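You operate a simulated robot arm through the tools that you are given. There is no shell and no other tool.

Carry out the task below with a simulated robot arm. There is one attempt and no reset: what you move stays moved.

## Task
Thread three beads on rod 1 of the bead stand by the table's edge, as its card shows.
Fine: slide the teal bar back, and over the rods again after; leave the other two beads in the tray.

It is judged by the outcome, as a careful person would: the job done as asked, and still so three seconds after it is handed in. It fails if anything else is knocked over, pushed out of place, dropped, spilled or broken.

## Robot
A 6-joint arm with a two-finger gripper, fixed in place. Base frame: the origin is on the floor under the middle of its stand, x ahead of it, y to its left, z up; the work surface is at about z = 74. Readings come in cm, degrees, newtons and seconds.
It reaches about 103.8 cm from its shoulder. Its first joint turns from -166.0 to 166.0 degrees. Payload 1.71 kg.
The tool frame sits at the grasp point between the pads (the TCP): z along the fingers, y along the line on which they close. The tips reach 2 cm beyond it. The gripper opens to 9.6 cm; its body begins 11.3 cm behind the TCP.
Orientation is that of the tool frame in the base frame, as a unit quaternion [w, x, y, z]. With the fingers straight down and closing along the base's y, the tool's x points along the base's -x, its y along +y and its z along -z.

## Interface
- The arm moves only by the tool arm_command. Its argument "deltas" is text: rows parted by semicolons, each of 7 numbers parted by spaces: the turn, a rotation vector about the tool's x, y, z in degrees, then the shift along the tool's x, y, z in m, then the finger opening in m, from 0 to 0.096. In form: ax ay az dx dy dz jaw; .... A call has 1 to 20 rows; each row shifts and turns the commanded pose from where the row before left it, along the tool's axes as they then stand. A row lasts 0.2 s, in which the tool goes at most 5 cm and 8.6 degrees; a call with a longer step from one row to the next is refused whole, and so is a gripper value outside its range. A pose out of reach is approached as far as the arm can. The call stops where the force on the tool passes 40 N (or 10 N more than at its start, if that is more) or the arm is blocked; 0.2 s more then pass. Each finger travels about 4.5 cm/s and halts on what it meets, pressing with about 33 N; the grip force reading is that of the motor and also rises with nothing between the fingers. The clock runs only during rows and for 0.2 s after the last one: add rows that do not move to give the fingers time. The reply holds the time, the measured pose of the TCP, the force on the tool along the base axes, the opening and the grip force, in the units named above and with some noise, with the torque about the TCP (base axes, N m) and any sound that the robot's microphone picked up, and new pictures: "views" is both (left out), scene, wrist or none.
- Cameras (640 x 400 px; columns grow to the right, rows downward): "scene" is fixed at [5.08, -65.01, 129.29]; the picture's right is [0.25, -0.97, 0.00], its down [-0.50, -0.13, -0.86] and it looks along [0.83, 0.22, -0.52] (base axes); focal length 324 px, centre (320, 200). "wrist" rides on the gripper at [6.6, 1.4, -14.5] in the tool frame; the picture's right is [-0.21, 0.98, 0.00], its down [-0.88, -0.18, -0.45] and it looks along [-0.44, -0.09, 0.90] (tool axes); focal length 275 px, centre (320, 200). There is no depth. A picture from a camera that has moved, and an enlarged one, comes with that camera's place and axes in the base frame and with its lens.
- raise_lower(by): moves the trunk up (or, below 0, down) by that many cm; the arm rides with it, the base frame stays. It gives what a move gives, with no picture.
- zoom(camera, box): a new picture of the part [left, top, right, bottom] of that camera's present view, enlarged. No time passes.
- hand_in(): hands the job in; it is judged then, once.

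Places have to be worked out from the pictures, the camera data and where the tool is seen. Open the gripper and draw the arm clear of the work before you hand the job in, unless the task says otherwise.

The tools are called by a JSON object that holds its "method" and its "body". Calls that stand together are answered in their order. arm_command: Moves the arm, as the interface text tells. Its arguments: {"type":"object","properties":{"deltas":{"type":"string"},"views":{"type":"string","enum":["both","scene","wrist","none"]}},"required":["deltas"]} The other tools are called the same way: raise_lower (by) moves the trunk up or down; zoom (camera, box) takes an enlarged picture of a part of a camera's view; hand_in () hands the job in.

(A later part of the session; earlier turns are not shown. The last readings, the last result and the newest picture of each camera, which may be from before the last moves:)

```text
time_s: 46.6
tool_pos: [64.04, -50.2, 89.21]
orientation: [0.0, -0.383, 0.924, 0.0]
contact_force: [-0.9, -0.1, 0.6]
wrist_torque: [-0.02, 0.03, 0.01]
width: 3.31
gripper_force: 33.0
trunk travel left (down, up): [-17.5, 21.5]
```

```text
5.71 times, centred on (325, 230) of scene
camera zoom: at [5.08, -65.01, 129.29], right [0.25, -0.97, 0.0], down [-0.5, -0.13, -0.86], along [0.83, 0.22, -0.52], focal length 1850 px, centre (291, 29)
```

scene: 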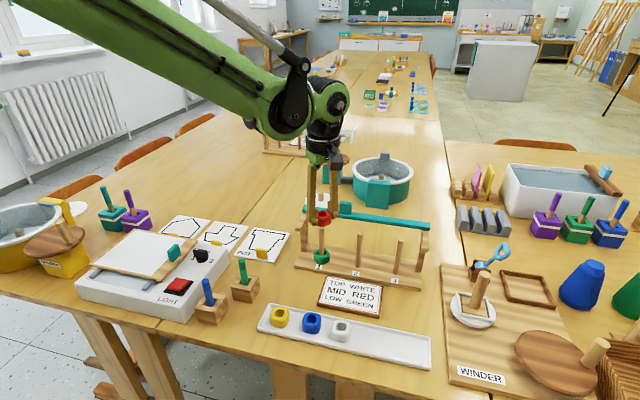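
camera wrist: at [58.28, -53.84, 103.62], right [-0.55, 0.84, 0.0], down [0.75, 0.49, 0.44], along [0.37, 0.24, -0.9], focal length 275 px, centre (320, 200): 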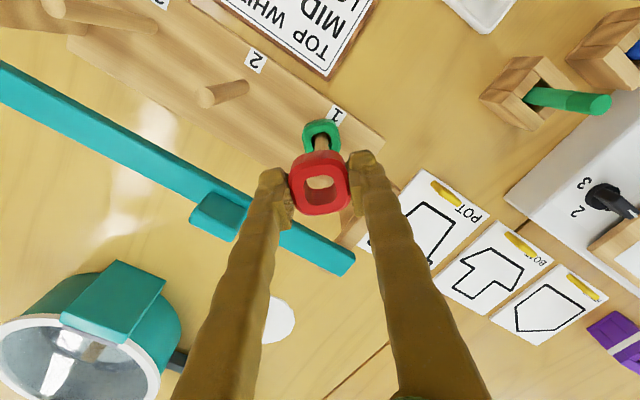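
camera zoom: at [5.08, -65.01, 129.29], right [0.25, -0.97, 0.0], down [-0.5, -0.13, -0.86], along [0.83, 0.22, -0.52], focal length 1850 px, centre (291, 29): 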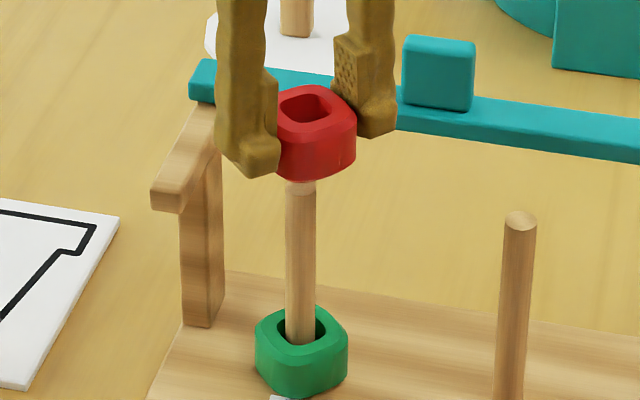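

The rod edge shows through the hole almost exactly as it did for green, about 1 mm off. I apply a ~1 mm correction and lower 2 cm onto the rod tip.

{"method": "arm_command", "body": {"deltas": "0 0 0 -0.0006 0.0009 0 0.025; 0 0 0 0 0 0.005 0.025; 0 0 0 0 0 0.005 0.025; 0 0 0 0 0 0.005 0.025; 0 0 0 0 0 0.005 0.025; 0 0 0 0 0 0 0.025; 0 0 0 0 0 0 0.025", "views": "wrist"}}

{"method": "zoom", "body": {"camera": "wrist", "box": [270, 130, 370, 230]}}

{"method": "zoom", "body": {"camera": "scene", "box": [290, 170, 370, 270]}}

```text
time_s: 48.2
tool_pos: [63.91, -50.05, 87.17]
orientation: [0.0, -0.382, 0.924, 0.0]
contact_force: [0.7, 0.1, 0.3]
wrist_torque: [0.04, -0.01, 0.01]
width: 3.34
gripper_force: 33.4
trunk travel left (down, up): [-17.5, 21.5]
camera wrist: at [58.27, -53.74, 101.59], right [-0.55, 0.84, 0.0], down [0.75, 0.49, 0.44], along [0.37, 0.24, -0.9], focal length 275 px, centre (320, 200)
```

wrist: 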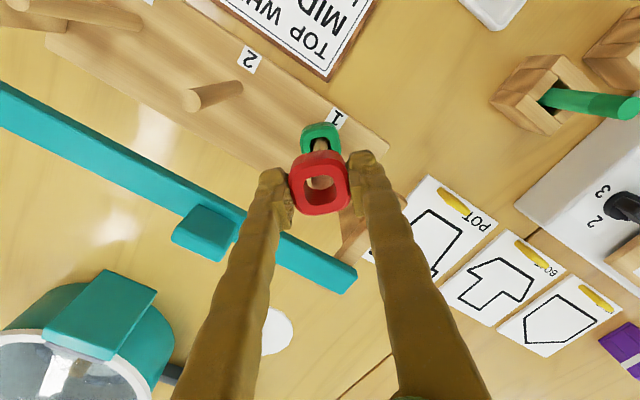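

```text
4.00 times, centred on (320, 180) of wrist
camera zoom: at [58.27, -53.74, 101.59], right [-0.55, 0.84, 0.0], down [0.75, 0.49, 0.44], along [0.37, 0.24, -0.9], focal length 1101 px, centre (320, 280)
```

zoom: 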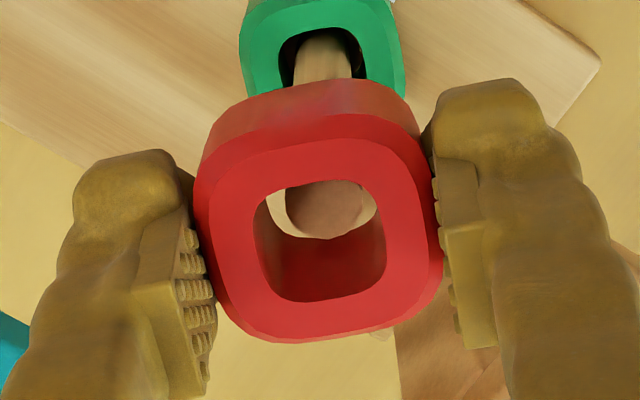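

```text
4.00 times, centred on (330, 220) of scene
camera zoom: at [5.08, -65.01, 129.29], right [0.25, -0.97, 0.0], down [-0.5, -0.13, -0.86], along [0.83, 0.22, -0.52], focal length 1295 px, centre (280, 120)
```

zoom: 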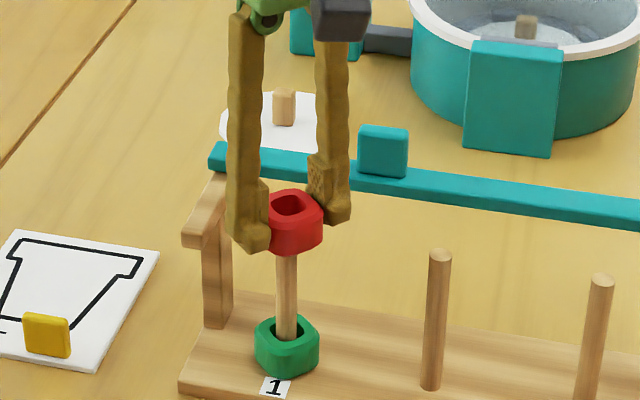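

The rod is inside the hole, no force. I continue down to TCP z≈80.7, just above the green bead.

{"method": "arm_command", "body": {"deltas": "0 0 0 0 0 0.01 0.025; 0 0 0 0 0 0.01 0.025; 0 0 0 0 0 0.01 0.025; 0 0 0 0 0 0.01 0.025; 0 0 0 0 0 0.01 0.025; 0 0 0 0 0 0.01 0.025; 0 0 0 0 0 0.005 0.025; 0 0 0 0 0 0 0.025; 0 0 0 0 0 0 0.025", "views": "both"}}

{"method": "zoom", "body": {"camera": "scene", "box": [295, 180, 375, 290]}}

{"method": "zoom", "body": {"camera": "wrist", "box": [240, 110, 400, 240]}}

```text
time_s: 50.2
tool_pos: [63.92, -50.01, 80.54]
orientation: [0.0, -0.383, 0.924, 0.0]
contact_force: [0.6, 0.6, -0.1]
wrist_torque: [0.01, 0.0, 0.01]
width: 3.32
gripper_force: 33.1
trunk travel left (down, up): [-17.5, 21.5]
camera wrist: at [58.25, -53.68, 95.06], right [-0.55, 0.84, 0.0], down [0.75, 0.49, 0.44], along [0.37, 0.24, -0.9], focal length 275 px, centre (320, 200)
```

scene: 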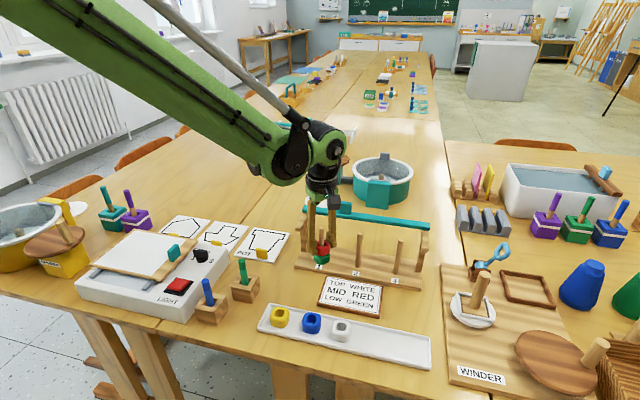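
wrist: 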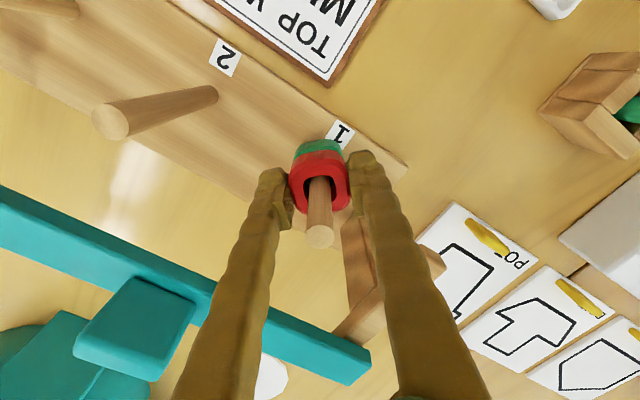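

```text
3.64 times, centred on (335, 235) of scene
camera zoom: at [5.08, -65.01, 129.29], right [0.25, -0.97, 0.0], down [-0.5, -0.13, -0.86], along [0.83, 0.22, -0.52], focal length 1177 px, centre (266, 73)
```

zoom: 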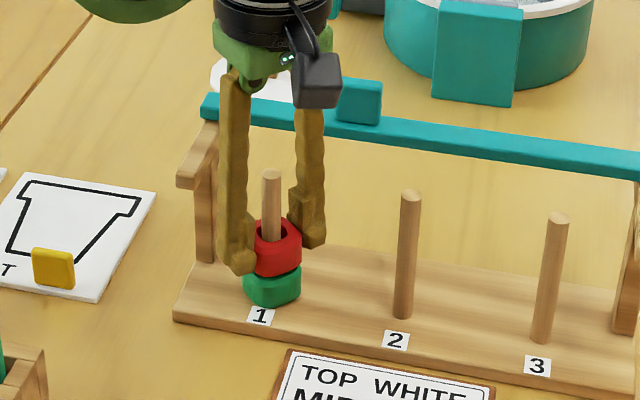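

```text
3.08 times, centred on (320, 175) of wrist
camera zoom: at [58.25, -53.68, 95.06], right [-0.55, 0.84, 0.0], down [0.75, 0.49, 0.44], along [0.37, 0.24, -0.9], focal length 847 px, centre (320, 277)
```

zoom: 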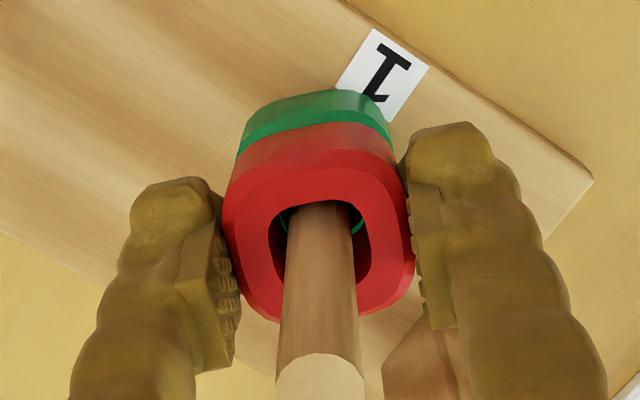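

Red is just above green with no contact force yet. I lower 3 mm more and release.

{"method": "arm_command", "body": {"deltas": "0 0 0 0 0 0.002 0.025; 0 0 0 0 0 0.0015 0.025; 0 0 0 0 0 0 0.025; 0 0 0 0 0 0 0.037; 0 0 0 0 0 0 0.043; 0 0 0 0 0 0 0.043; 0 0 0 0 0 0 0.043", "views": "both"}}

{"method": "zoom", "body": {"camera": "scene", "box": [295, 180, 375, 290]}}

{"method": "zoom", "body": {"camera": "wrist", "box": [240, 110, 400, 240]}}

```text
time_s: 51.8
tool_pos: [63.99, -50.08, 80.34]
orientation: [0.0, -0.382, 0.924, 0.0]
contact_force: [0.1, -0.7, 0.1]
wrist_torque: [0.01, -0.01, 0.02]
width: 4.31
gripper_force: 0.1
trunk travel left (down, up): [-17.5, 21.5]
camera wrist: at [58.26, -53.7, 94.73], right [-0.55, 0.84, 0.0], down [0.75, 0.49, 0.44], along [0.37, 0.24, -0.9], focal length 275 px, centre (320, 200)
```

scene: 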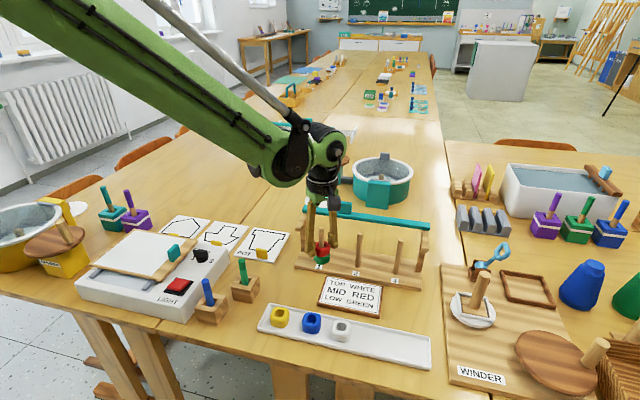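
wrist: 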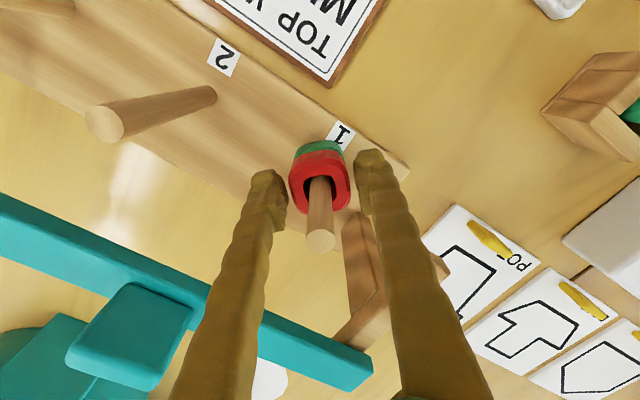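

```text
3.64 times, centred on (335, 235) of scene
camera zoom: at [5.08, -65.01, 129.29], right [0.25, -0.97, 0.0], down [-0.5, -0.13, -0.86], along [0.83, 0.22, -0.52], focal length 1177 px, centre (266, 73)
```

zoom: 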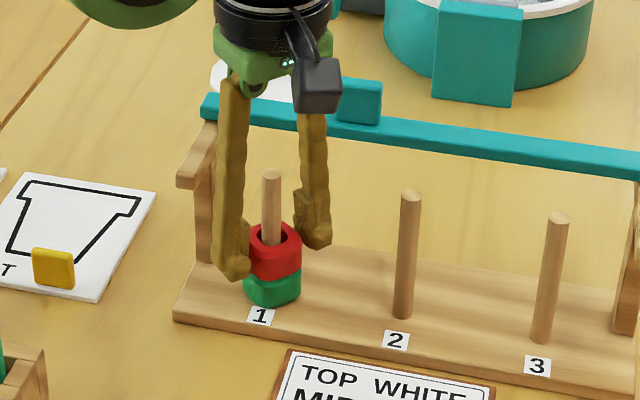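

```text
3.08 times, centred on (320, 175) of wrist
camera zoom: at [58.26, -53.7, 94.73], right [-0.55, 0.84, 0.0], down [0.75, 0.49, 0.44], along [0.37, 0.24, -0.9], focal length 847 px, centre (320, 277)
```

zoom: 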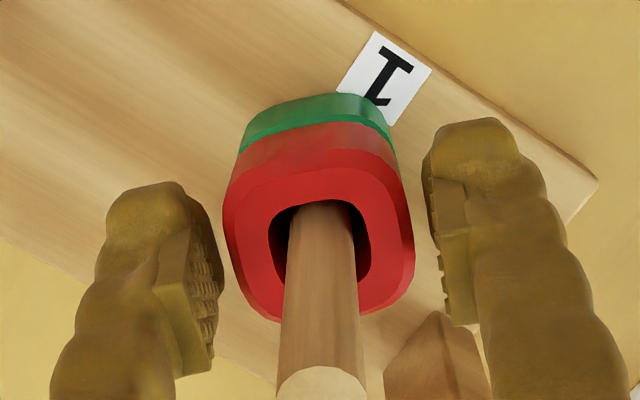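

Red rests on green. I rise, yaw back, and go above the white bead at about (44.9, -58.85).

{"method": "arm_command", "body": {"deltas": "0 0 0 0 0 -0.049 0.043; 0 0 0 0 0 -0.049 0.043; 0 0 0 0 0 -0.049 0.043; 0 0 7.5 0 0 0 0.043; 0 0 7.5 0 0 0 0.043; 0 0 7.5 0 0 0 0.043; 0 0 7.5 0 0 0 0.043; 0 0 7.5 0 0 0 0.043; 0 0 7.5 0 0 0 0.043; 0 0 0 0.0381 -0.0176 0 0.044; 0 0 0 0.0381 -0.0176 0 0.044; 0 0 0 0.0381 -0.0176 0 0.044; 0 0 0 0.0381 -0.0176 0 0.044; 0 0 0 0.0381 -0.0176 0 0.044; 0 0 0 0 0 0.04 0.044; 0 0 0 0 0 0.04 0.044; 0 0 0 0 0 0.02 0.044; 0 0 0 0 0 0 0.044; 0 0 0 0 0 0 0.044", "views": "both"}}

{"method": "zoom", "body": {"camera": "wrist", "box": [200, 80, 440, 280]}}

{"method": "zoom", "body": {"camera": "scene", "box": [280, 180, 450, 300]}}

```text
time_s: 55.8
tool_pos: [44.91, -58.7, 84.87]
orientation: [0.0, 0.0, 1.0, 0.0]
contact_force: [0.5, -0.5, 0.7]
wrist_torque: [0.01, -0.03, 0.0]
width: 4.39
gripper_force: 0.0
trunk travel left (down, up): [-17.5, 21.5]
camera wrist: at [38.25, -57.4, 99.44], right [0.21, 0.98, 0.0], down [0.88, -0.18, 0.44], along [0.43, -0.09, -0.9], focal length 275 px, centre (320, 200)
```

scene: 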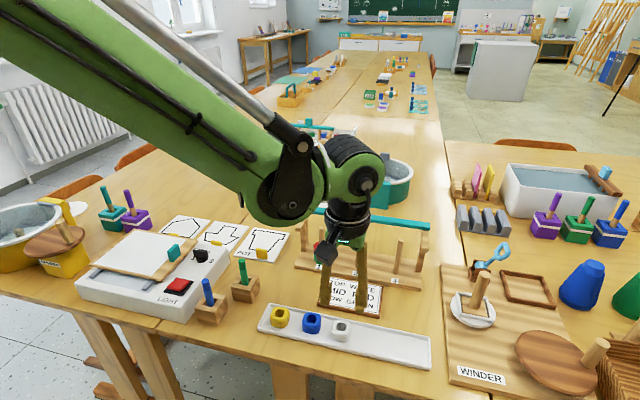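
wrist: 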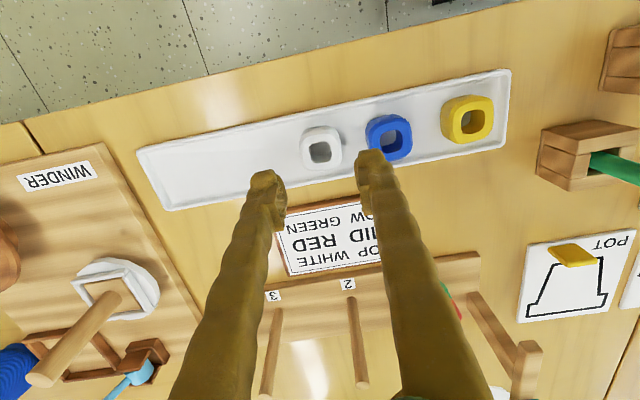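

```text
2.00 times, centred on (320, 180) of wrist
camera zoom: at [38.25, -57.4, 99.44], right [0.21, 0.98, 0.0], down [0.88, -0.18, 0.44], along [0.43, -0.09, -0.9], focal length 551 px, centre (320, 240)
```

zoom: 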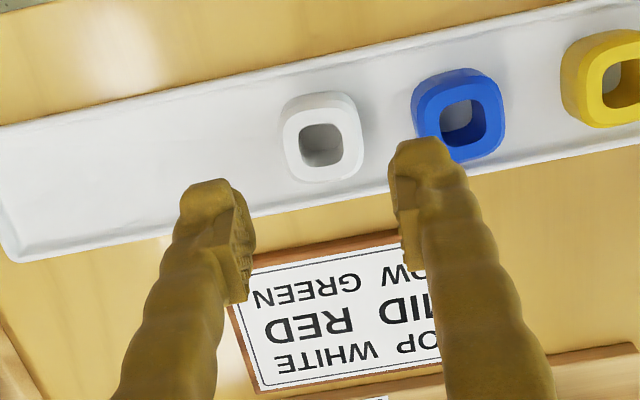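

```text
3.33 times, centred on (365, 240) of scene
camera zoom: at [5.08, -65.01, 129.29], right [0.25, -0.97, 0.0], down [-0.5, -0.13, -0.86], along [0.83, 0.22, -0.52], focal length 1079 px, centre (170, 67)
```

zoom: 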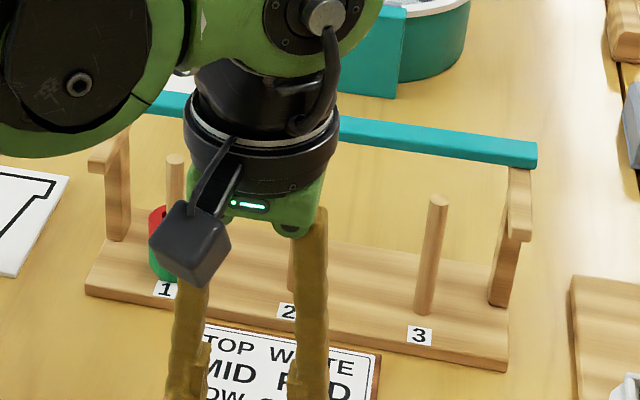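

White is centred on the tool axis; blue is only about 6 cm away, so I narrow the opening to 4.0 cm and descend to just above bead height to check clearance.

{"method": "arm_command", "body": {"deltas": "0 0 0 0 0 0.03 0.04; 0 0 0 0 0 0.02 0.04; 0 0 0 0 0 0.008 0.04; 0 0 0 0 0 0 0.04; 0 0 0 0 0 0 0.04", "views": "both"}}

{"method": "zoom", "body": {"camera": "wrist", "box": [220, 100, 440, 260]}}

{"method": "zoom", "body": {"camera": "scene", "box": [280, 270, 380, 370]}}

```text
time_s: 57.0
tool_pos: [44.67, -58.91, 79.13]
orientation: [0.0, 0.0, 1.0, 0.0]
contact_force: [0.2, 0.2, 0.1]
wrist_torque: [-0.02, 0.0, -0.01]
width: 4.01
gripper_force: 0.1
trunk travel left (down, up): [-17.5, 21.5]
camera wrist: at [38.14, -57.49, 93.63], right [0.21, 0.98, 0.0], down [0.88, -0.18, 0.44], along [0.43, -0.09, -0.9], focal length 275 px, centre (320, 200)
```

scene: 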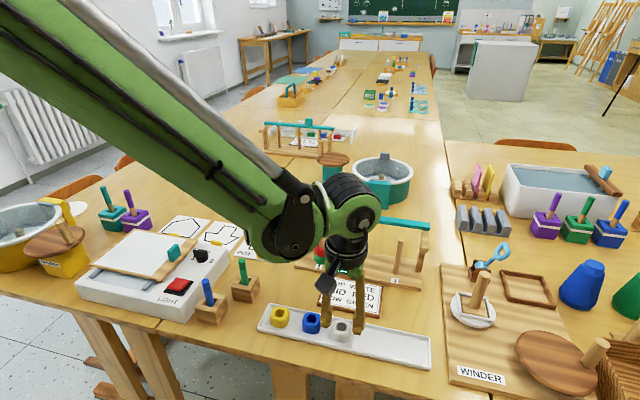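
wrist: 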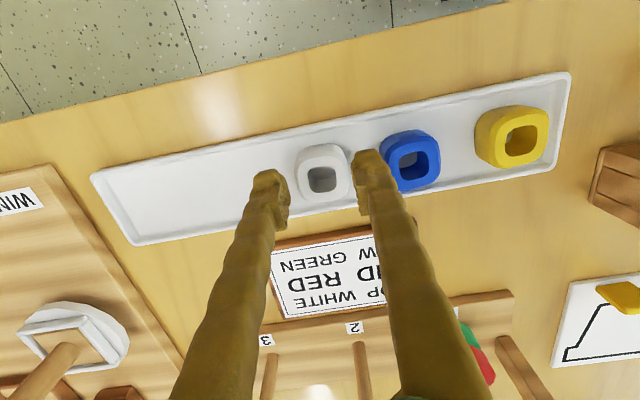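

```text
2.50 times, centred on (330, 180) of wrist
camera zoom: at [38.14, -57.49, 93.63], right [0.21, 0.98, 0.0], down [0.88, -0.18, 0.44], along [0.43, -0.09, -0.9], focal length 688 px, centre (295, 250)
```

zoom: 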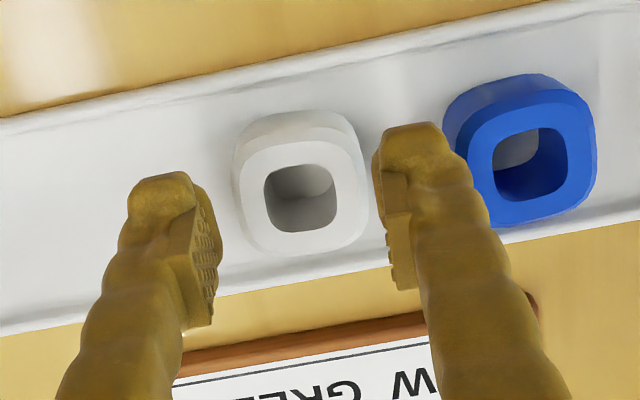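

```text
4.00 times, centred on (330, 320) of scene
camera zoom: at [5.08, -65.01, 129.29], right [0.25, -0.97, 0.0], down [-0.5, -0.13, -0.86], along [0.83, 0.22, -0.52], focal length 1295 px, centre (280, -280)
```

zoom: 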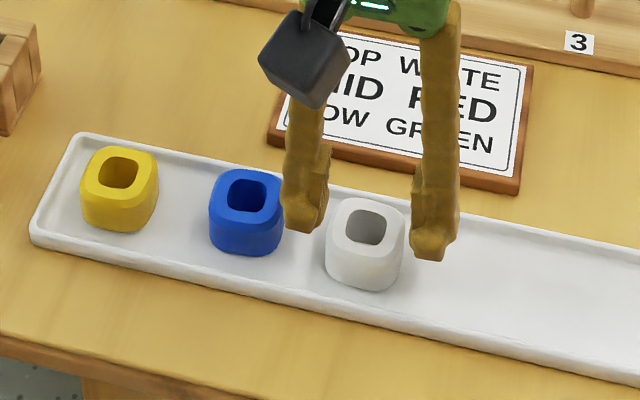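

The +y finger has about 2–3 mm to both white and blue, balanced. I correct x by 1.6 mm and descend straight to TCP z≈77.2.

{"method": "arm_command", "body": {"deltas": "0 0 0 -0.0016 0 0 0.04; 0 0 0 0 0 0.007 0.04; 0 0 0 0 0 0.007 0.04; 0 0 0 0 0 0.005 0.04; 0 0 0 0 0 0 0.04; 0 0 0 0 0 0 0.04", "views": "both"}}

{"method": "zoom", "body": {"camera": "wrist", "box": [220, 100, 440, 260]}}

{"method": "zoom", "body": {"camera": "scene", "box": [280, 270, 380, 370]}}

```text
time_s: 58.4
tool_pos: [45.04, -58.95, 77.17]
orientation: [0.0, -0.001, 1.0, 0.0]
contact_force: [0.1, 0.6, 0.0]
wrist_torque: [0.02, -0.02, -0.01]
width: 4.0
gripper_force: 0.0
trunk travel left (down, up): [-17.5, 21.5]
camera wrist: at [38.39, -57.46, 91.74], right [0.21, 0.98, 0.0], down [0.88, -0.18, 0.44], along [0.43, -0.09, -0.9], focal length 275 px, centre (320, 200)
```

scene: 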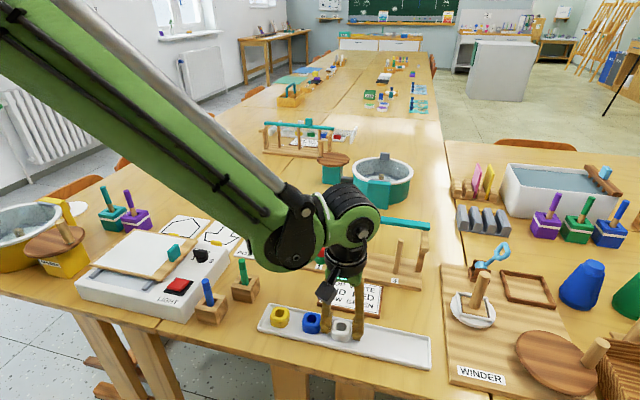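
wrist: 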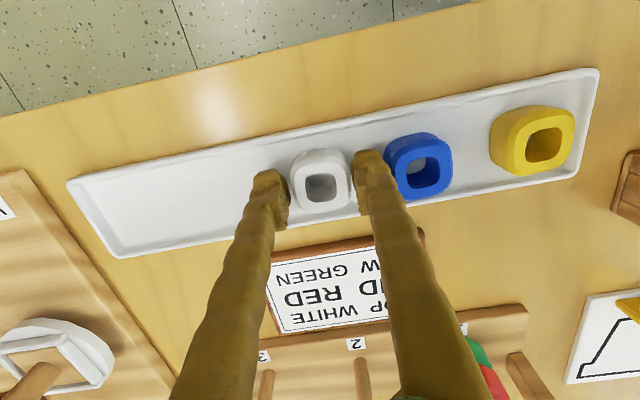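

```text
2.50 times, centred on (330, 180) of wrist
camera zoom: at [38.39, -57.46, 91.74], right [0.21, 0.98, 0.0], down [0.88, -0.18, 0.44], along [0.43, -0.09, -0.9], focal length 688 px, centre (295, 250)
```

zoom: 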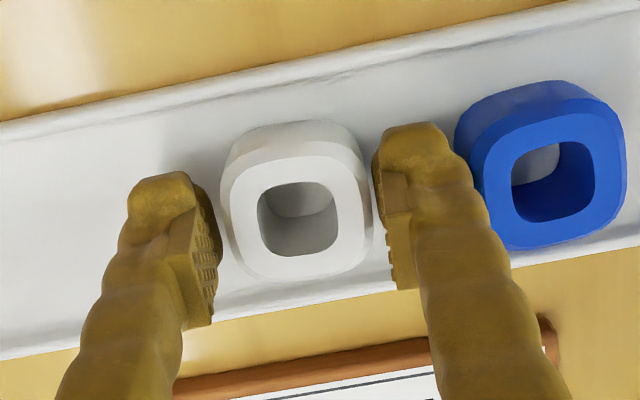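

```text
4.00 times, centred on (330, 320) of scene
camera zoom: at [5.08, -65.01, 129.29], right [0.25, -0.97, 0.0], down [-0.5, -0.13, -0.86], along [0.83, 0.22, -0.52], focal length 1295 px, centre (280, -280)
```

zoom: 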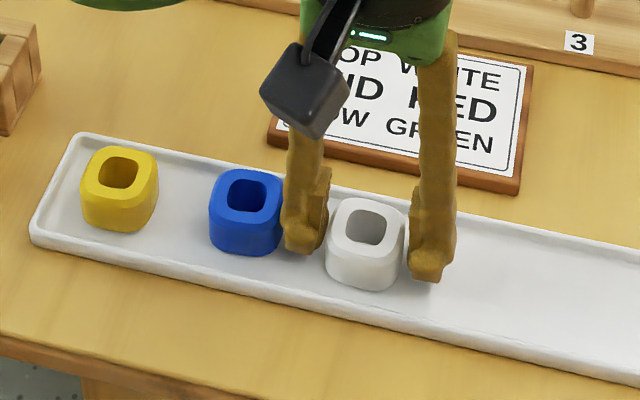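

Blue is untouched and white is between the pads. I nudge back 1 mm in x, close, and lift.

{"method": "arm_command", "body": {"deltas": "0 0 0 0.0012 0 0 0.04; 0 0 0 0 0 0 0.04; 0 0 0 0 0 0 0.034; 0 0 0 0 0 0 0.025; 0 0 0 0 0 0 0.025; 0 0 0 0 0 0 0.025; 0 0 0 0 0 0 0.025; 0 0 0 0 0 -0.01 0.025; 0 0 0 0 0 -0.02 0.025; 0 0 0 0 0 0 0.025; 0 0 0 0 0 0 0.025", "views": "both"}}

{"method": "zoom", "body": {"camera": "wrist", "box": [220, 100, 440, 260]}}

{"method": "zoom", "body": {"camera": "scene", "box": [280, 270, 380, 370]}}

```text
time_s: 60.8
tool_pos: [44.97, -58.96, 80.29]
orientation: [0.0, 0.0, 1.0, 0.0]
contact_force: [-0.5, 0.9, -1.1]
wrist_torque: [-0.03, -0.05, -0.01]
width: 3.35
gripper_force: 33.0
trunk travel left (down, up): [-17.5, 21.5]
camera wrist: at [38.35, -57.49, 94.78], right [0.21, 0.98, 0.0], down [0.88, -0.18, 0.44], along [0.43, -0.09, -0.9], focal length 275 px, centre (320, 200)
```

scene: 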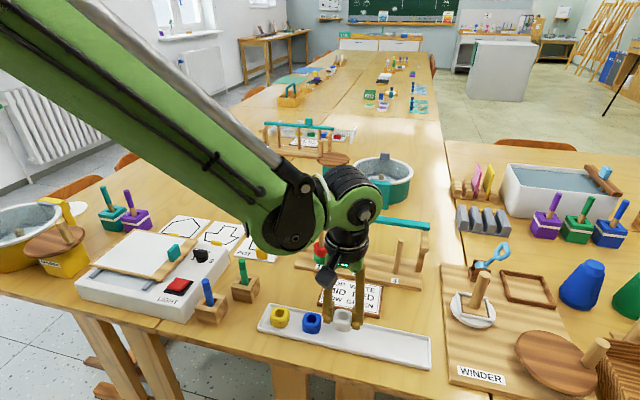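
wrist: 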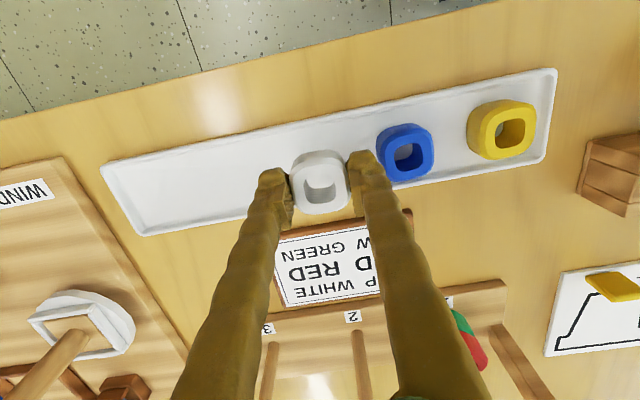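

```text
2.50 times, centred on (330, 180) of wrist
camera zoom: at [38.35, -57.49, 94.78], right [0.21, 0.98, 0.0], down [0.88, -0.18, 0.44], along [0.43, -0.09, -0.9], focal length 688 px, centre (295, 250)
```

zoom: 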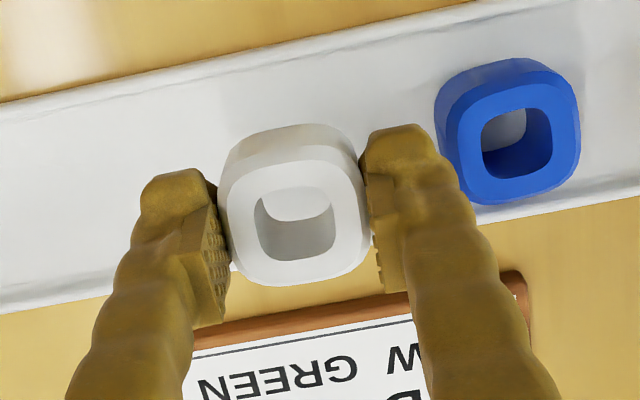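

```text
4.00 times, centred on (330, 320) of scene
camera zoom: at [5.08, -65.01, 129.29], right [0.25, -0.97, 0.0], down [-0.5, -0.13, -0.86], along [0.83, 0.22, -0.52], focal length 1295 px, centre (280, -280)
```

zoom: 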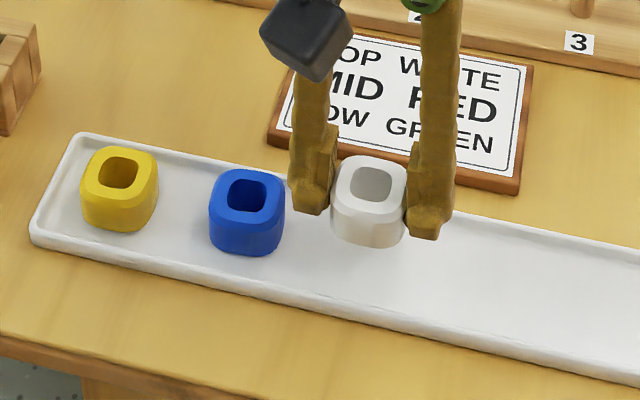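

White is held level and blue/yellow are undisturbed in the tray. I carry white to the rod 1 hover pose.

{"method": "arm_command", "body": {"deltas": "0 0 0 0 0 -0.05 0.025; 0 0 0 0 0 -0.05 0.025; 0 0 0 0 0 -0.05 0.025; 0 0 0 -0.0379 0.0177 0 0.025; 0 0 0 -0.0379 0.0177 0 0.025; 0 0 0 -0.0379 0.0177 0 0.025; 0 0 0 -0.0379 0.0177 0 0.025; 0 0 0 -0.0379 0.0177 0 0.025; 0 0 0 0 0 0 0.025; 0 0 -7.5 0 0 0 0.025; 0 0 -7.5 0 0 0 0.025; 0 0 -7.5 0 0 0 0.025; 0 0 -7.5 0 0 0 0.025; 0 0 -7.5 0 0 0 0.025; 0 0 -7.5 0 0 0 0.025; 0 0 0 0 0 0.03 0.025; 0 0 0 0 0 0.03 0.025; 0 0 0 0 0 0 0.025; 0 0 0 0 0 0 0.025; 0 0 0 0 0 0 0.025", "views": "both"}}

{"method": "zoom", "body": {"camera": "wrist", "box": [270, 130, 370, 230]}}

{"method": "zoom", "body": {"camera": "scene", "box": [290, 170, 370, 270]}}

{"method": "zoom", "body": {"camera": "wrist", "box": [300, 160, 345, 200]}}

```text
time_s: 65.0
tool_pos: [63.84, -50.07, 89.2]
orientation: [0.001, -0.383, 0.924, 0.001]
contact_force: [0.1, 0.5, 0.4]
wrist_torque: [0.0, -0.01, -0.01]
width: 3.34
gripper_force: 33.0
trunk travel left (down, up): [-17.5, 21.5]
camera wrist: at [58.23, -53.67, 103.74], right [-0.55, 0.84, 0.0], down [0.75, 0.49, 0.44], along [0.37, 0.24, -0.9], focal length 275 px, centre (320, 200)
```

scene: 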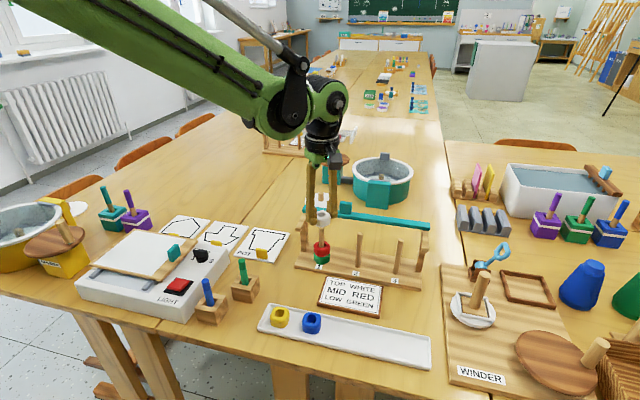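
wrist: 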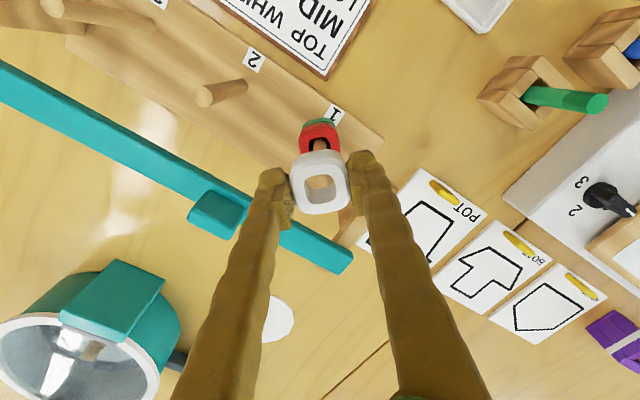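

```text
4.00 times, centred on (320, 180) of wrist
camera zoom: at [58.23, -53.67, 103.74], right [-0.55, 0.84, 0.0], down [0.75, 0.49, 0.44], along [0.37, 0.24, -0.9], focal length 1101 px, centre (320, 280)
```

zoom: 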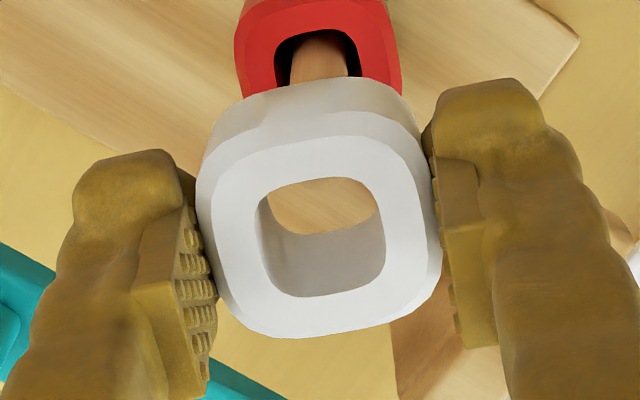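

```text
4.00 times, centred on (330, 220) of scene
camera zoom: at [5.08, -65.01, 129.29], right [0.25, -0.97, 0.0], down [-0.5, -0.13, -0.86], along [0.83, 0.22, -0.52], focal length 1295 px, centre (280, 120)
```

zoom: 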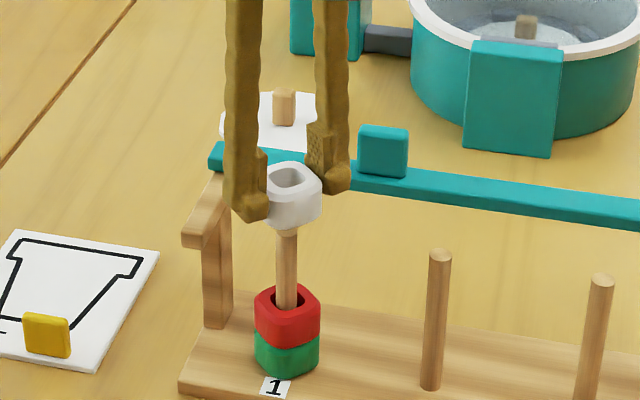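

```text
10.00 times, centred on (322, 180) of wrist
camera zoom: at [58.23, -53.67, 103.74], right [-0.55, 0.84, 0.0], down [0.75, 0.49, 0.44], along [0.37, 0.24, -0.9], focal length 2753 px, centre (295, 400)
```

zoom: 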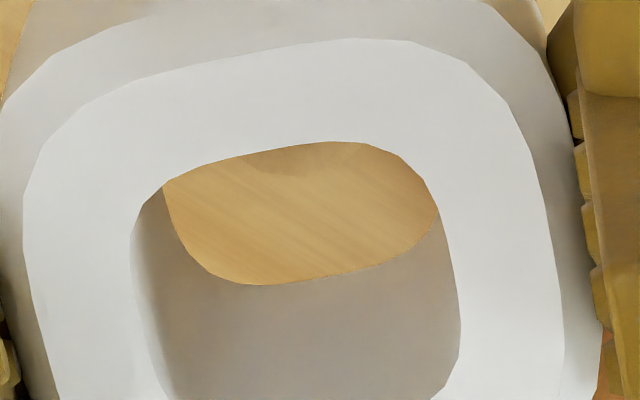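

White is aligned over rod 1 (rod edge exactly where expected). I lower 2 cm onto the tip and verify.

{"method": "arm_command", "body": {"deltas": "0 0 0 0 0 0.005 0.025; 0 0 0 0 0 0.005 0.025; 0 0 0 0 0 0.005 0.025; 0 0 0 0 0 0.005 0.025; 0 0 0 0 0 0 0.025; 0 0 0 0 0 0 0.025", "views": "wrist"}}

{"method": "zoom", "body": {"camera": "wrist", "box": [270, 130, 370, 230]}}

{"method": "zoom", "body": {"camera": "scene", "box": [290, 170, 370, 270]}}

```text
time_s: 66.4
tool_pos: [63.84, -50.04, 87.27]
orientation: [-0.001, -0.382, 0.924, 0.0]
contact_force: [0.3, -0.5, -0.6]
wrist_torque: [-0.03, 0.03, 0.0]
width: 3.36
gripper_force: 33.5
trunk travel left (down, up): [-17.5, 21.5]
camera wrist: at [58.22, -53.66, 101.75], right [-0.55, 0.84, 0.0], down [0.75, 0.49, 0.44], along [0.37, 0.24, -0.9], focal length 275 px, centre (320, 200)
```

wrist: 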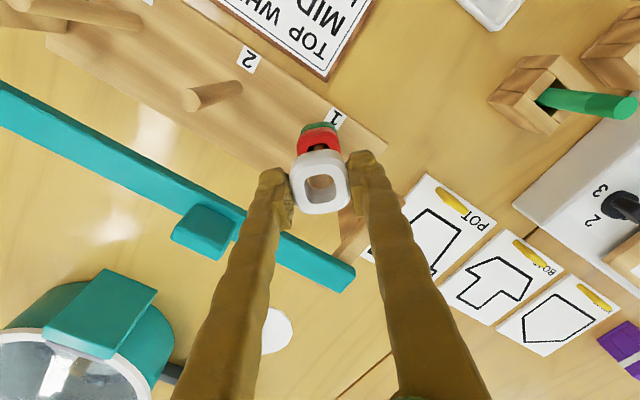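

```text
4.00 times, centred on (320, 180) of wrist
camera zoom: at [58.22, -53.66, 101.75], right [-0.55, 0.84, 0.0], down [0.75, 0.49, 0.44], along [0.37, 0.24, -0.9], focal length 1101 px, centre (320, 280)
```

zoom: 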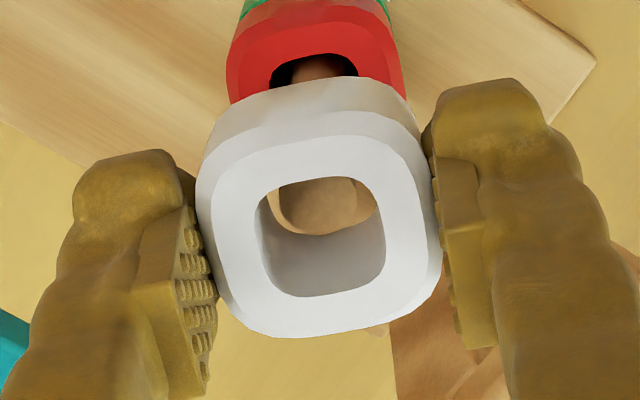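

```text
4.00 times, centred on (330, 220) of scene
camera zoom: at [5.08, -65.01, 129.29], right [0.25, -0.97, 0.0], down [-0.5, -0.13, -0.86], along [0.83, 0.22, -0.52], focal length 1295 px, centre (280, 120)
```

zoom: 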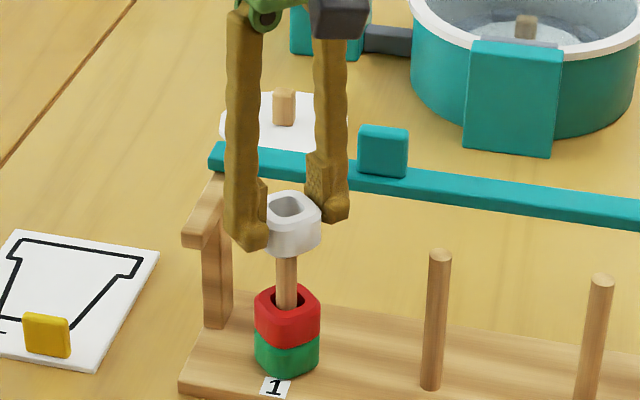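

The rod is in white's hole. I lower about 4.4 cm, to just above red.

{"method": "arm_command", "body": {"deltas": "0 0 0 0 0 0.01 0.025; 0 0 0 0 0 0.01 0.025; 0 0 0 0 0 0.01 0.025; 0 0 0 0 0 0.01 0.025; 0 0 0 0 0 0.004 0.025; 0 0 0 0 0 0 0.025; 0 0 0 0 0 0 0.025", "views": "wrist"}}

{"method": "zoom", "body": {"camera": "wrist", "box": [240, 110, 400, 240]}}

{"method": "zoom", "body": {"camera": "scene", "box": [295, 180, 375, 290]}}

```text
time_s: 68.0
tool_pos: [63.79, -50.03, 82.9]
orientation: [0.0, -0.383, 0.924, -0.001]
contact_force: [-0.1, 1.2, 3.4]
wrist_torque: [0.02, -0.03, 0.02]
width: 3.32
gripper_force: 32.8
trunk travel left (down, up): [-17.5, 21.5]
camera wrist: at [58.18, -53.64, 97.36], right [-0.55, 0.84, 0.0], down [0.75, 0.49, 0.44], along [0.37, 0.24, -0.9], focal length 275 px, centre (320, 200)
```

wrist: 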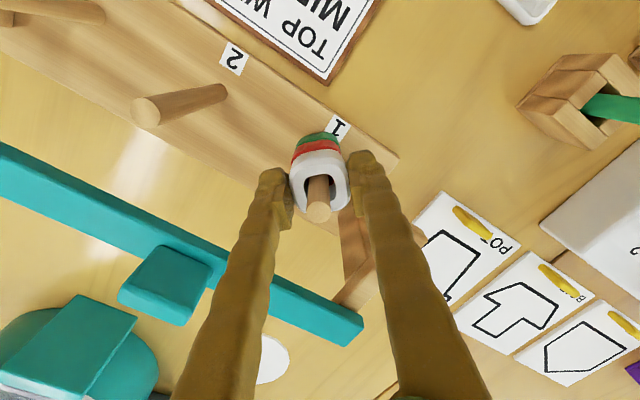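

```text
3.08 times, centred on (320, 175) of wrist
camera zoom: at [58.18, -53.64, 97.36], right [-0.55, 0.84, 0.0], down [0.75, 0.49, 0.44], along [0.37, 0.24, -0.9], focal length 847 px, centre (320, 277)
```

zoom: 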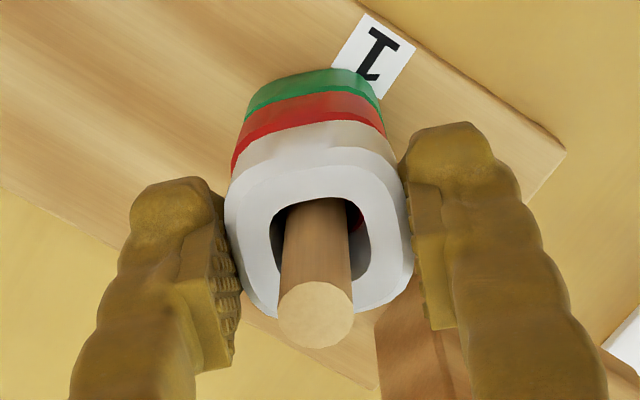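

```text
3.64 times, centred on (335, 235) of scene
camera zoom: at [5.08, -65.01, 129.29], right [0.25, -0.97, 0.0], down [-0.5, -0.13, -0.86], along [0.83, 0.22, -0.52], focal length 1177 px, centre (266, 73)
```

zoom: 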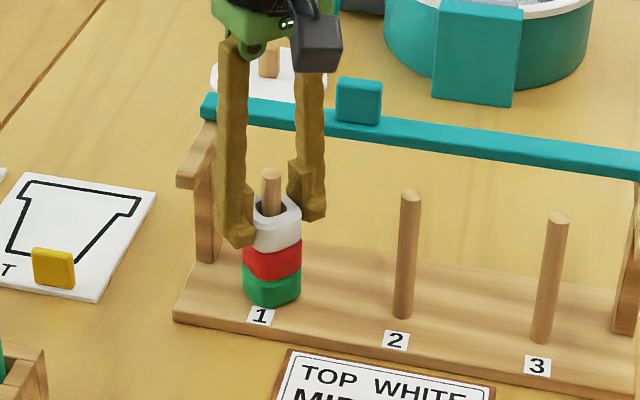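

A light 3 N contact shows white has reached red. I release.

{"method": "arm_command", "body": {"deltas": "0 0 0 0 0 0 0.035; 0 0 0 0 0 0 0.04; 0 0 0 0 0 0 0.043; 0 0 0 0 0 0 0.043; 0 0 0 0 0 0 0.043", "views": "wrist"}}

{"method": "zoom", "body": {"camera": "wrist", "box": [240, 110, 400, 240]}}

{"method": "zoom", "body": {"camera": "scene", "box": [295, 180, 375, 290]}}

```text
time_s: 69.2
tool_pos: [63.82, -50.04, 82.8]
orientation: [0.0, -0.382, 0.924, 0.0]
contact_force: [-0.4, 0.6, 0.1]
wrist_torque: [0.02, -0.03, 0.01]
width: 4.29
gripper_force: 0.1
trunk travel left (down, up): [-17.5, 21.5]
camera wrist: at [58.19, -53.65, 97.35], right [-0.55, 0.84, 0.0], down [0.75, 0.49, 0.44], along [0.37, 0.24, -0.9], focal length 275 px, centre (320, 200)
```

wrist: 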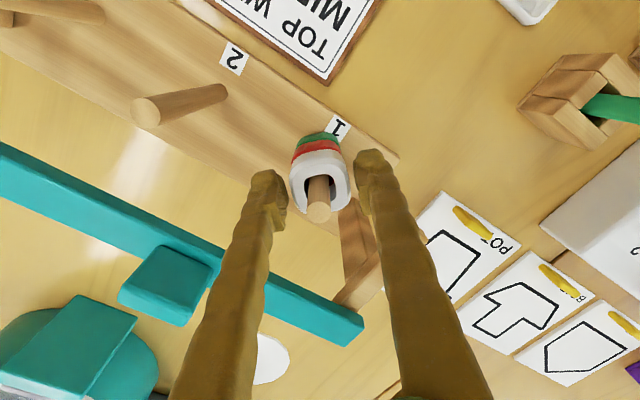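

```text
3.08 times, centred on (320, 175) of wrist
camera zoom: at [58.19, -53.65, 97.35], right [-0.55, 0.84, 0.0], down [0.75, 0.49, 0.44], along [0.37, 0.24, -0.9], focal length 847 px, centre (320, 277)
```

zoom: 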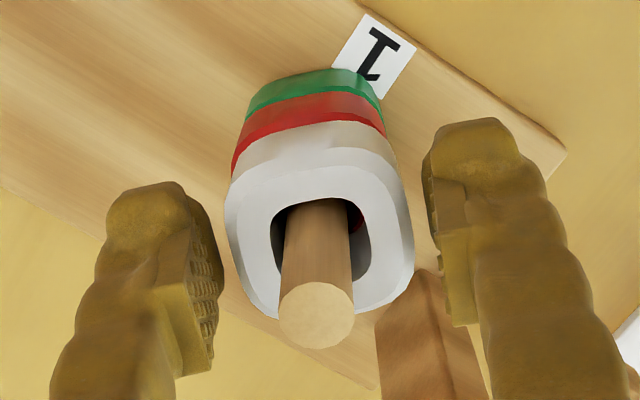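

```text
3.64 times, centred on (335, 235) of scene
camera zoom: at [5.08, -65.01, 129.29], right [0.25, -0.97, 0.0], down [-0.5, -0.13, -0.86], along [0.83, 0.22, -0.52], focal length 1177 px, centre (266, 73)
```

zoom: 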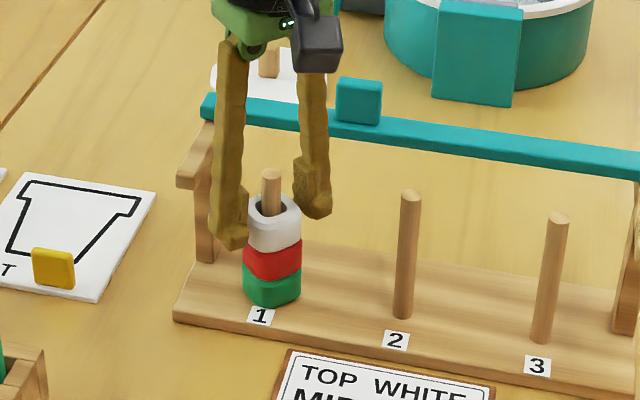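

The three beads are stacked white/red/green on rod 1. I rise, yaw back, and go above the bar's handle at (69.0, -54.5).

{"method": "arm_command", "body": {"deltas": "0 0 0 0 0 -0.049 0.043; 0 0 0 0 0 -0.049 0.043; 0 0 0 0 0 -0.049 0.043; 0 0 7.5 0 0 0 0.05; 0 0 7.5 0 0 0 0.05; 0 0 7.5 0 0 0 0.05; 0 0 7.5 0 0 0 0.05; 0 0 7.5 0 0 0 0.05; 0 0 7.5 0 0 0 0.05; 0 0 0 -0.026 -0.0222 0 0.05; 0 0 0 -0.026 -0.0222 0 0.05; 0 0 0 0 0 0.03 0.05; 0 0 0 0 0 0.02 0.05; 0 0 0 0 0 0 0.05; 0 0 0 0 0 0 0.05", "views": "both"}}

{"method": "zoom", "body": {"camera": "wrist", "box": [220, 110, 420, 240]}}

{"method": "zoom", "body": {"camera": "scene", "box": [290, 160, 440, 280]}}

```text
time_s: 72.4
tool_pos: [69.19, -54.46, 92.52]
orientation: [0.0, 0.0, 1.0, 0.0]
contact_force: [0.2, -0.5, -0.2]
wrist_torque: [0.0, 0.01, -0.03]
width: 5.02
gripper_force: 0.0
trunk travel left (down, up): [-17.5, 21.5]
camera wrist: at [62.53, -53.02, 107.04], right [0.21, 0.98, 0.0], down [0.88, -0.18, 0.44], along [0.43, -0.09, -0.9], focal length 275 px, centre (320, 200)
```

scene: 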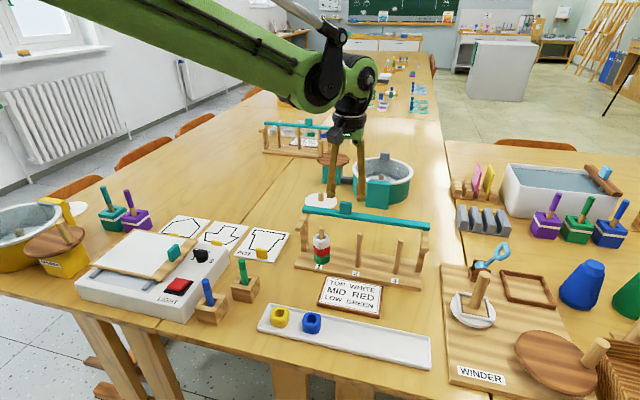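
wrist: 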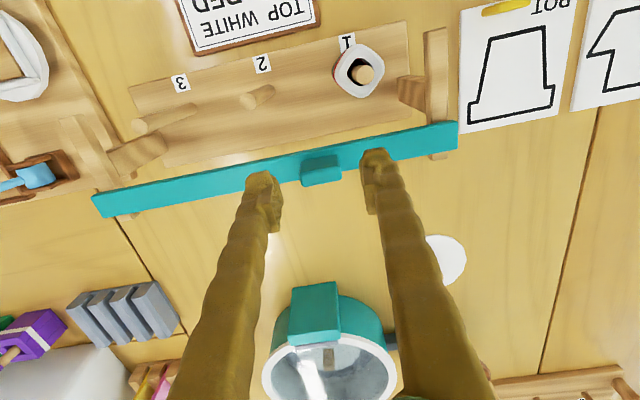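

```text
3.08 times, centred on (320, 175) of wrist
camera zoom: at [62.53, -53.02, 107.04], right [0.21, 0.98, 0.0], down [0.88, -0.18, 0.44], along [0.43, -0.09, -0.9], focal length 847 px, centre (320, 277)
```

zoom: 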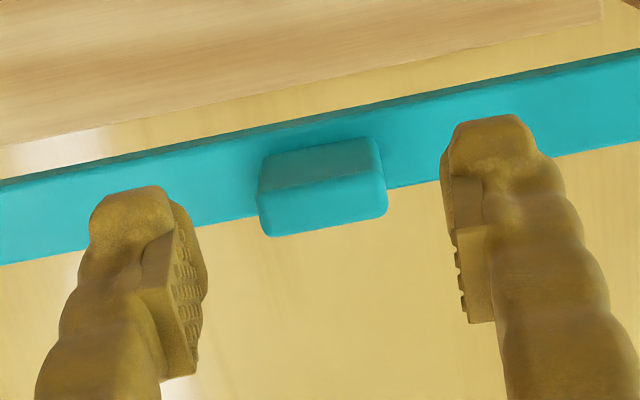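

```text
3.33 times, centred on (365, 220) of scene
camera zoom: at [5.08, -65.01, 129.29], right [0.25, -0.97, 0.0], down [-0.5, -0.13, -0.86], along [0.83, 0.22, -0.52], focal length 1079 px, centre (170, 133)
```

zoom: 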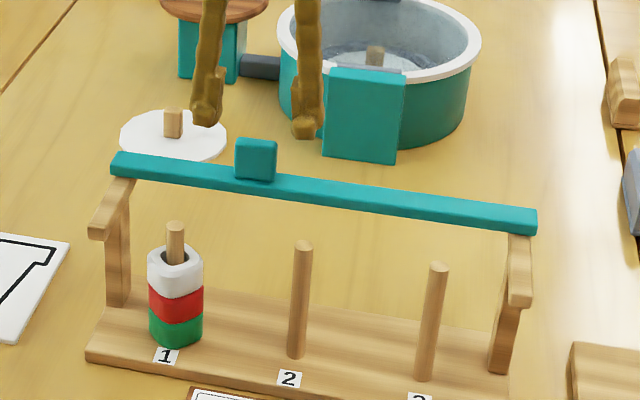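

The stack is straight. I trim to the pose where I released the handle, descend to z≈89.6 and close on it.

{"method": "arm_command", "body": {"deltas": "0 0 0 0.0015 -0.0007 0.01 0.05; 0 0 0 0 0 0.01 0.05; 0 0 0 0 0 0.0092 0.05; 0 0 0 0 0 0 0.05; 0 0 0 0 0 0 0.05", "views": "scene"}}

{"method": "zoom", "body": {"camera": "scene", "box": [290, 160, 440, 280]}}

{"method": "zoom", "body": {"camera": "wrist", "box": [220, 110, 420, 240]}}

```text
time_s: 73.6
tool_pos: [68.99, -54.47, 89.75]
orientation: [0.0, 0.0, 1.0, 0.001]
contact_force: [-0.9, 0.0, -0.3]
wrist_torque: [-0.01, 0.0, -0.02]
width: 5.02
gripper_force: 0.1
trunk travel left (down, up): [-17.5, 21.5]
```

scene: 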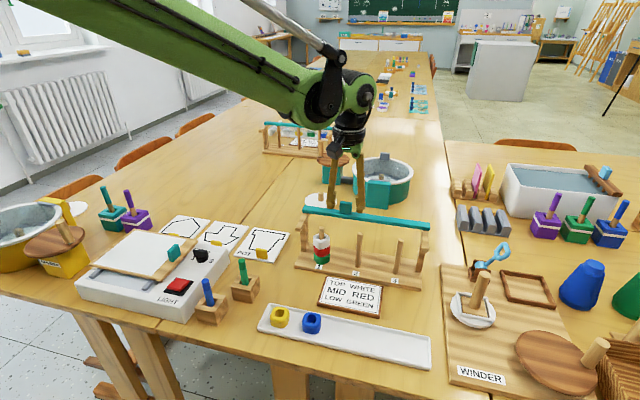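

```text
3.33 times, centred on (365, 220) of scene
camera zoom: at [5.08, -65.01, 129.29], right [0.25, -0.97, 0.0], down [-0.5, -0.13, -0.86], along [0.83, 0.22, -0.52], focal length 1079 px, centre (170, 133)
```

zoom: 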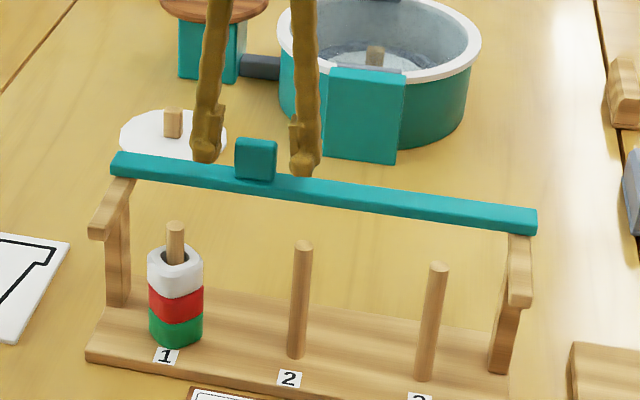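

```text
3.08 times, centred on (320, 175) of wrist
camera zoom: at [62.34, -53.09, 104.17], right [0.21, 0.98, 0.0], down [0.88, -0.18, 0.44], along [0.43, -0.09, -0.9], focal length 847 px, centre (320, 277)
```

zoom: 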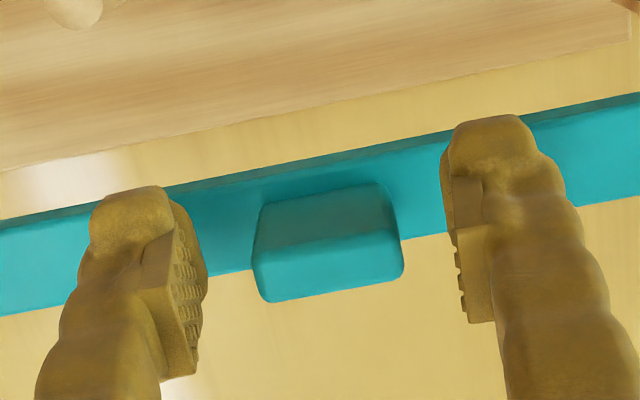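

The tool is at the same pose where I let go. I close on the handle.

{"method": "arm_command", "body": {"deltas": "0 0 0 0 0 0 0.035; 0 0 0 0 0 0 0.02; 0 0 0 0 0 0 0.02; 0 0 0 0 0 0 0.02; 0 0 0 0 0 0 0.02", "views": "none"}}

```text
time_s: 74.8
tool_pos: [68.87, -54.45, 89.73]
orientation: [0.0, 0.0, 1.0, 0.0]
contact_force: [0.2, 5.9, -1.8]
wrist_torque: [0.12, -0.02, 0.08]
width: 2.91
gripper_force: 35.1
trunk travel left (down, up): [-17.5, 21.5]
```

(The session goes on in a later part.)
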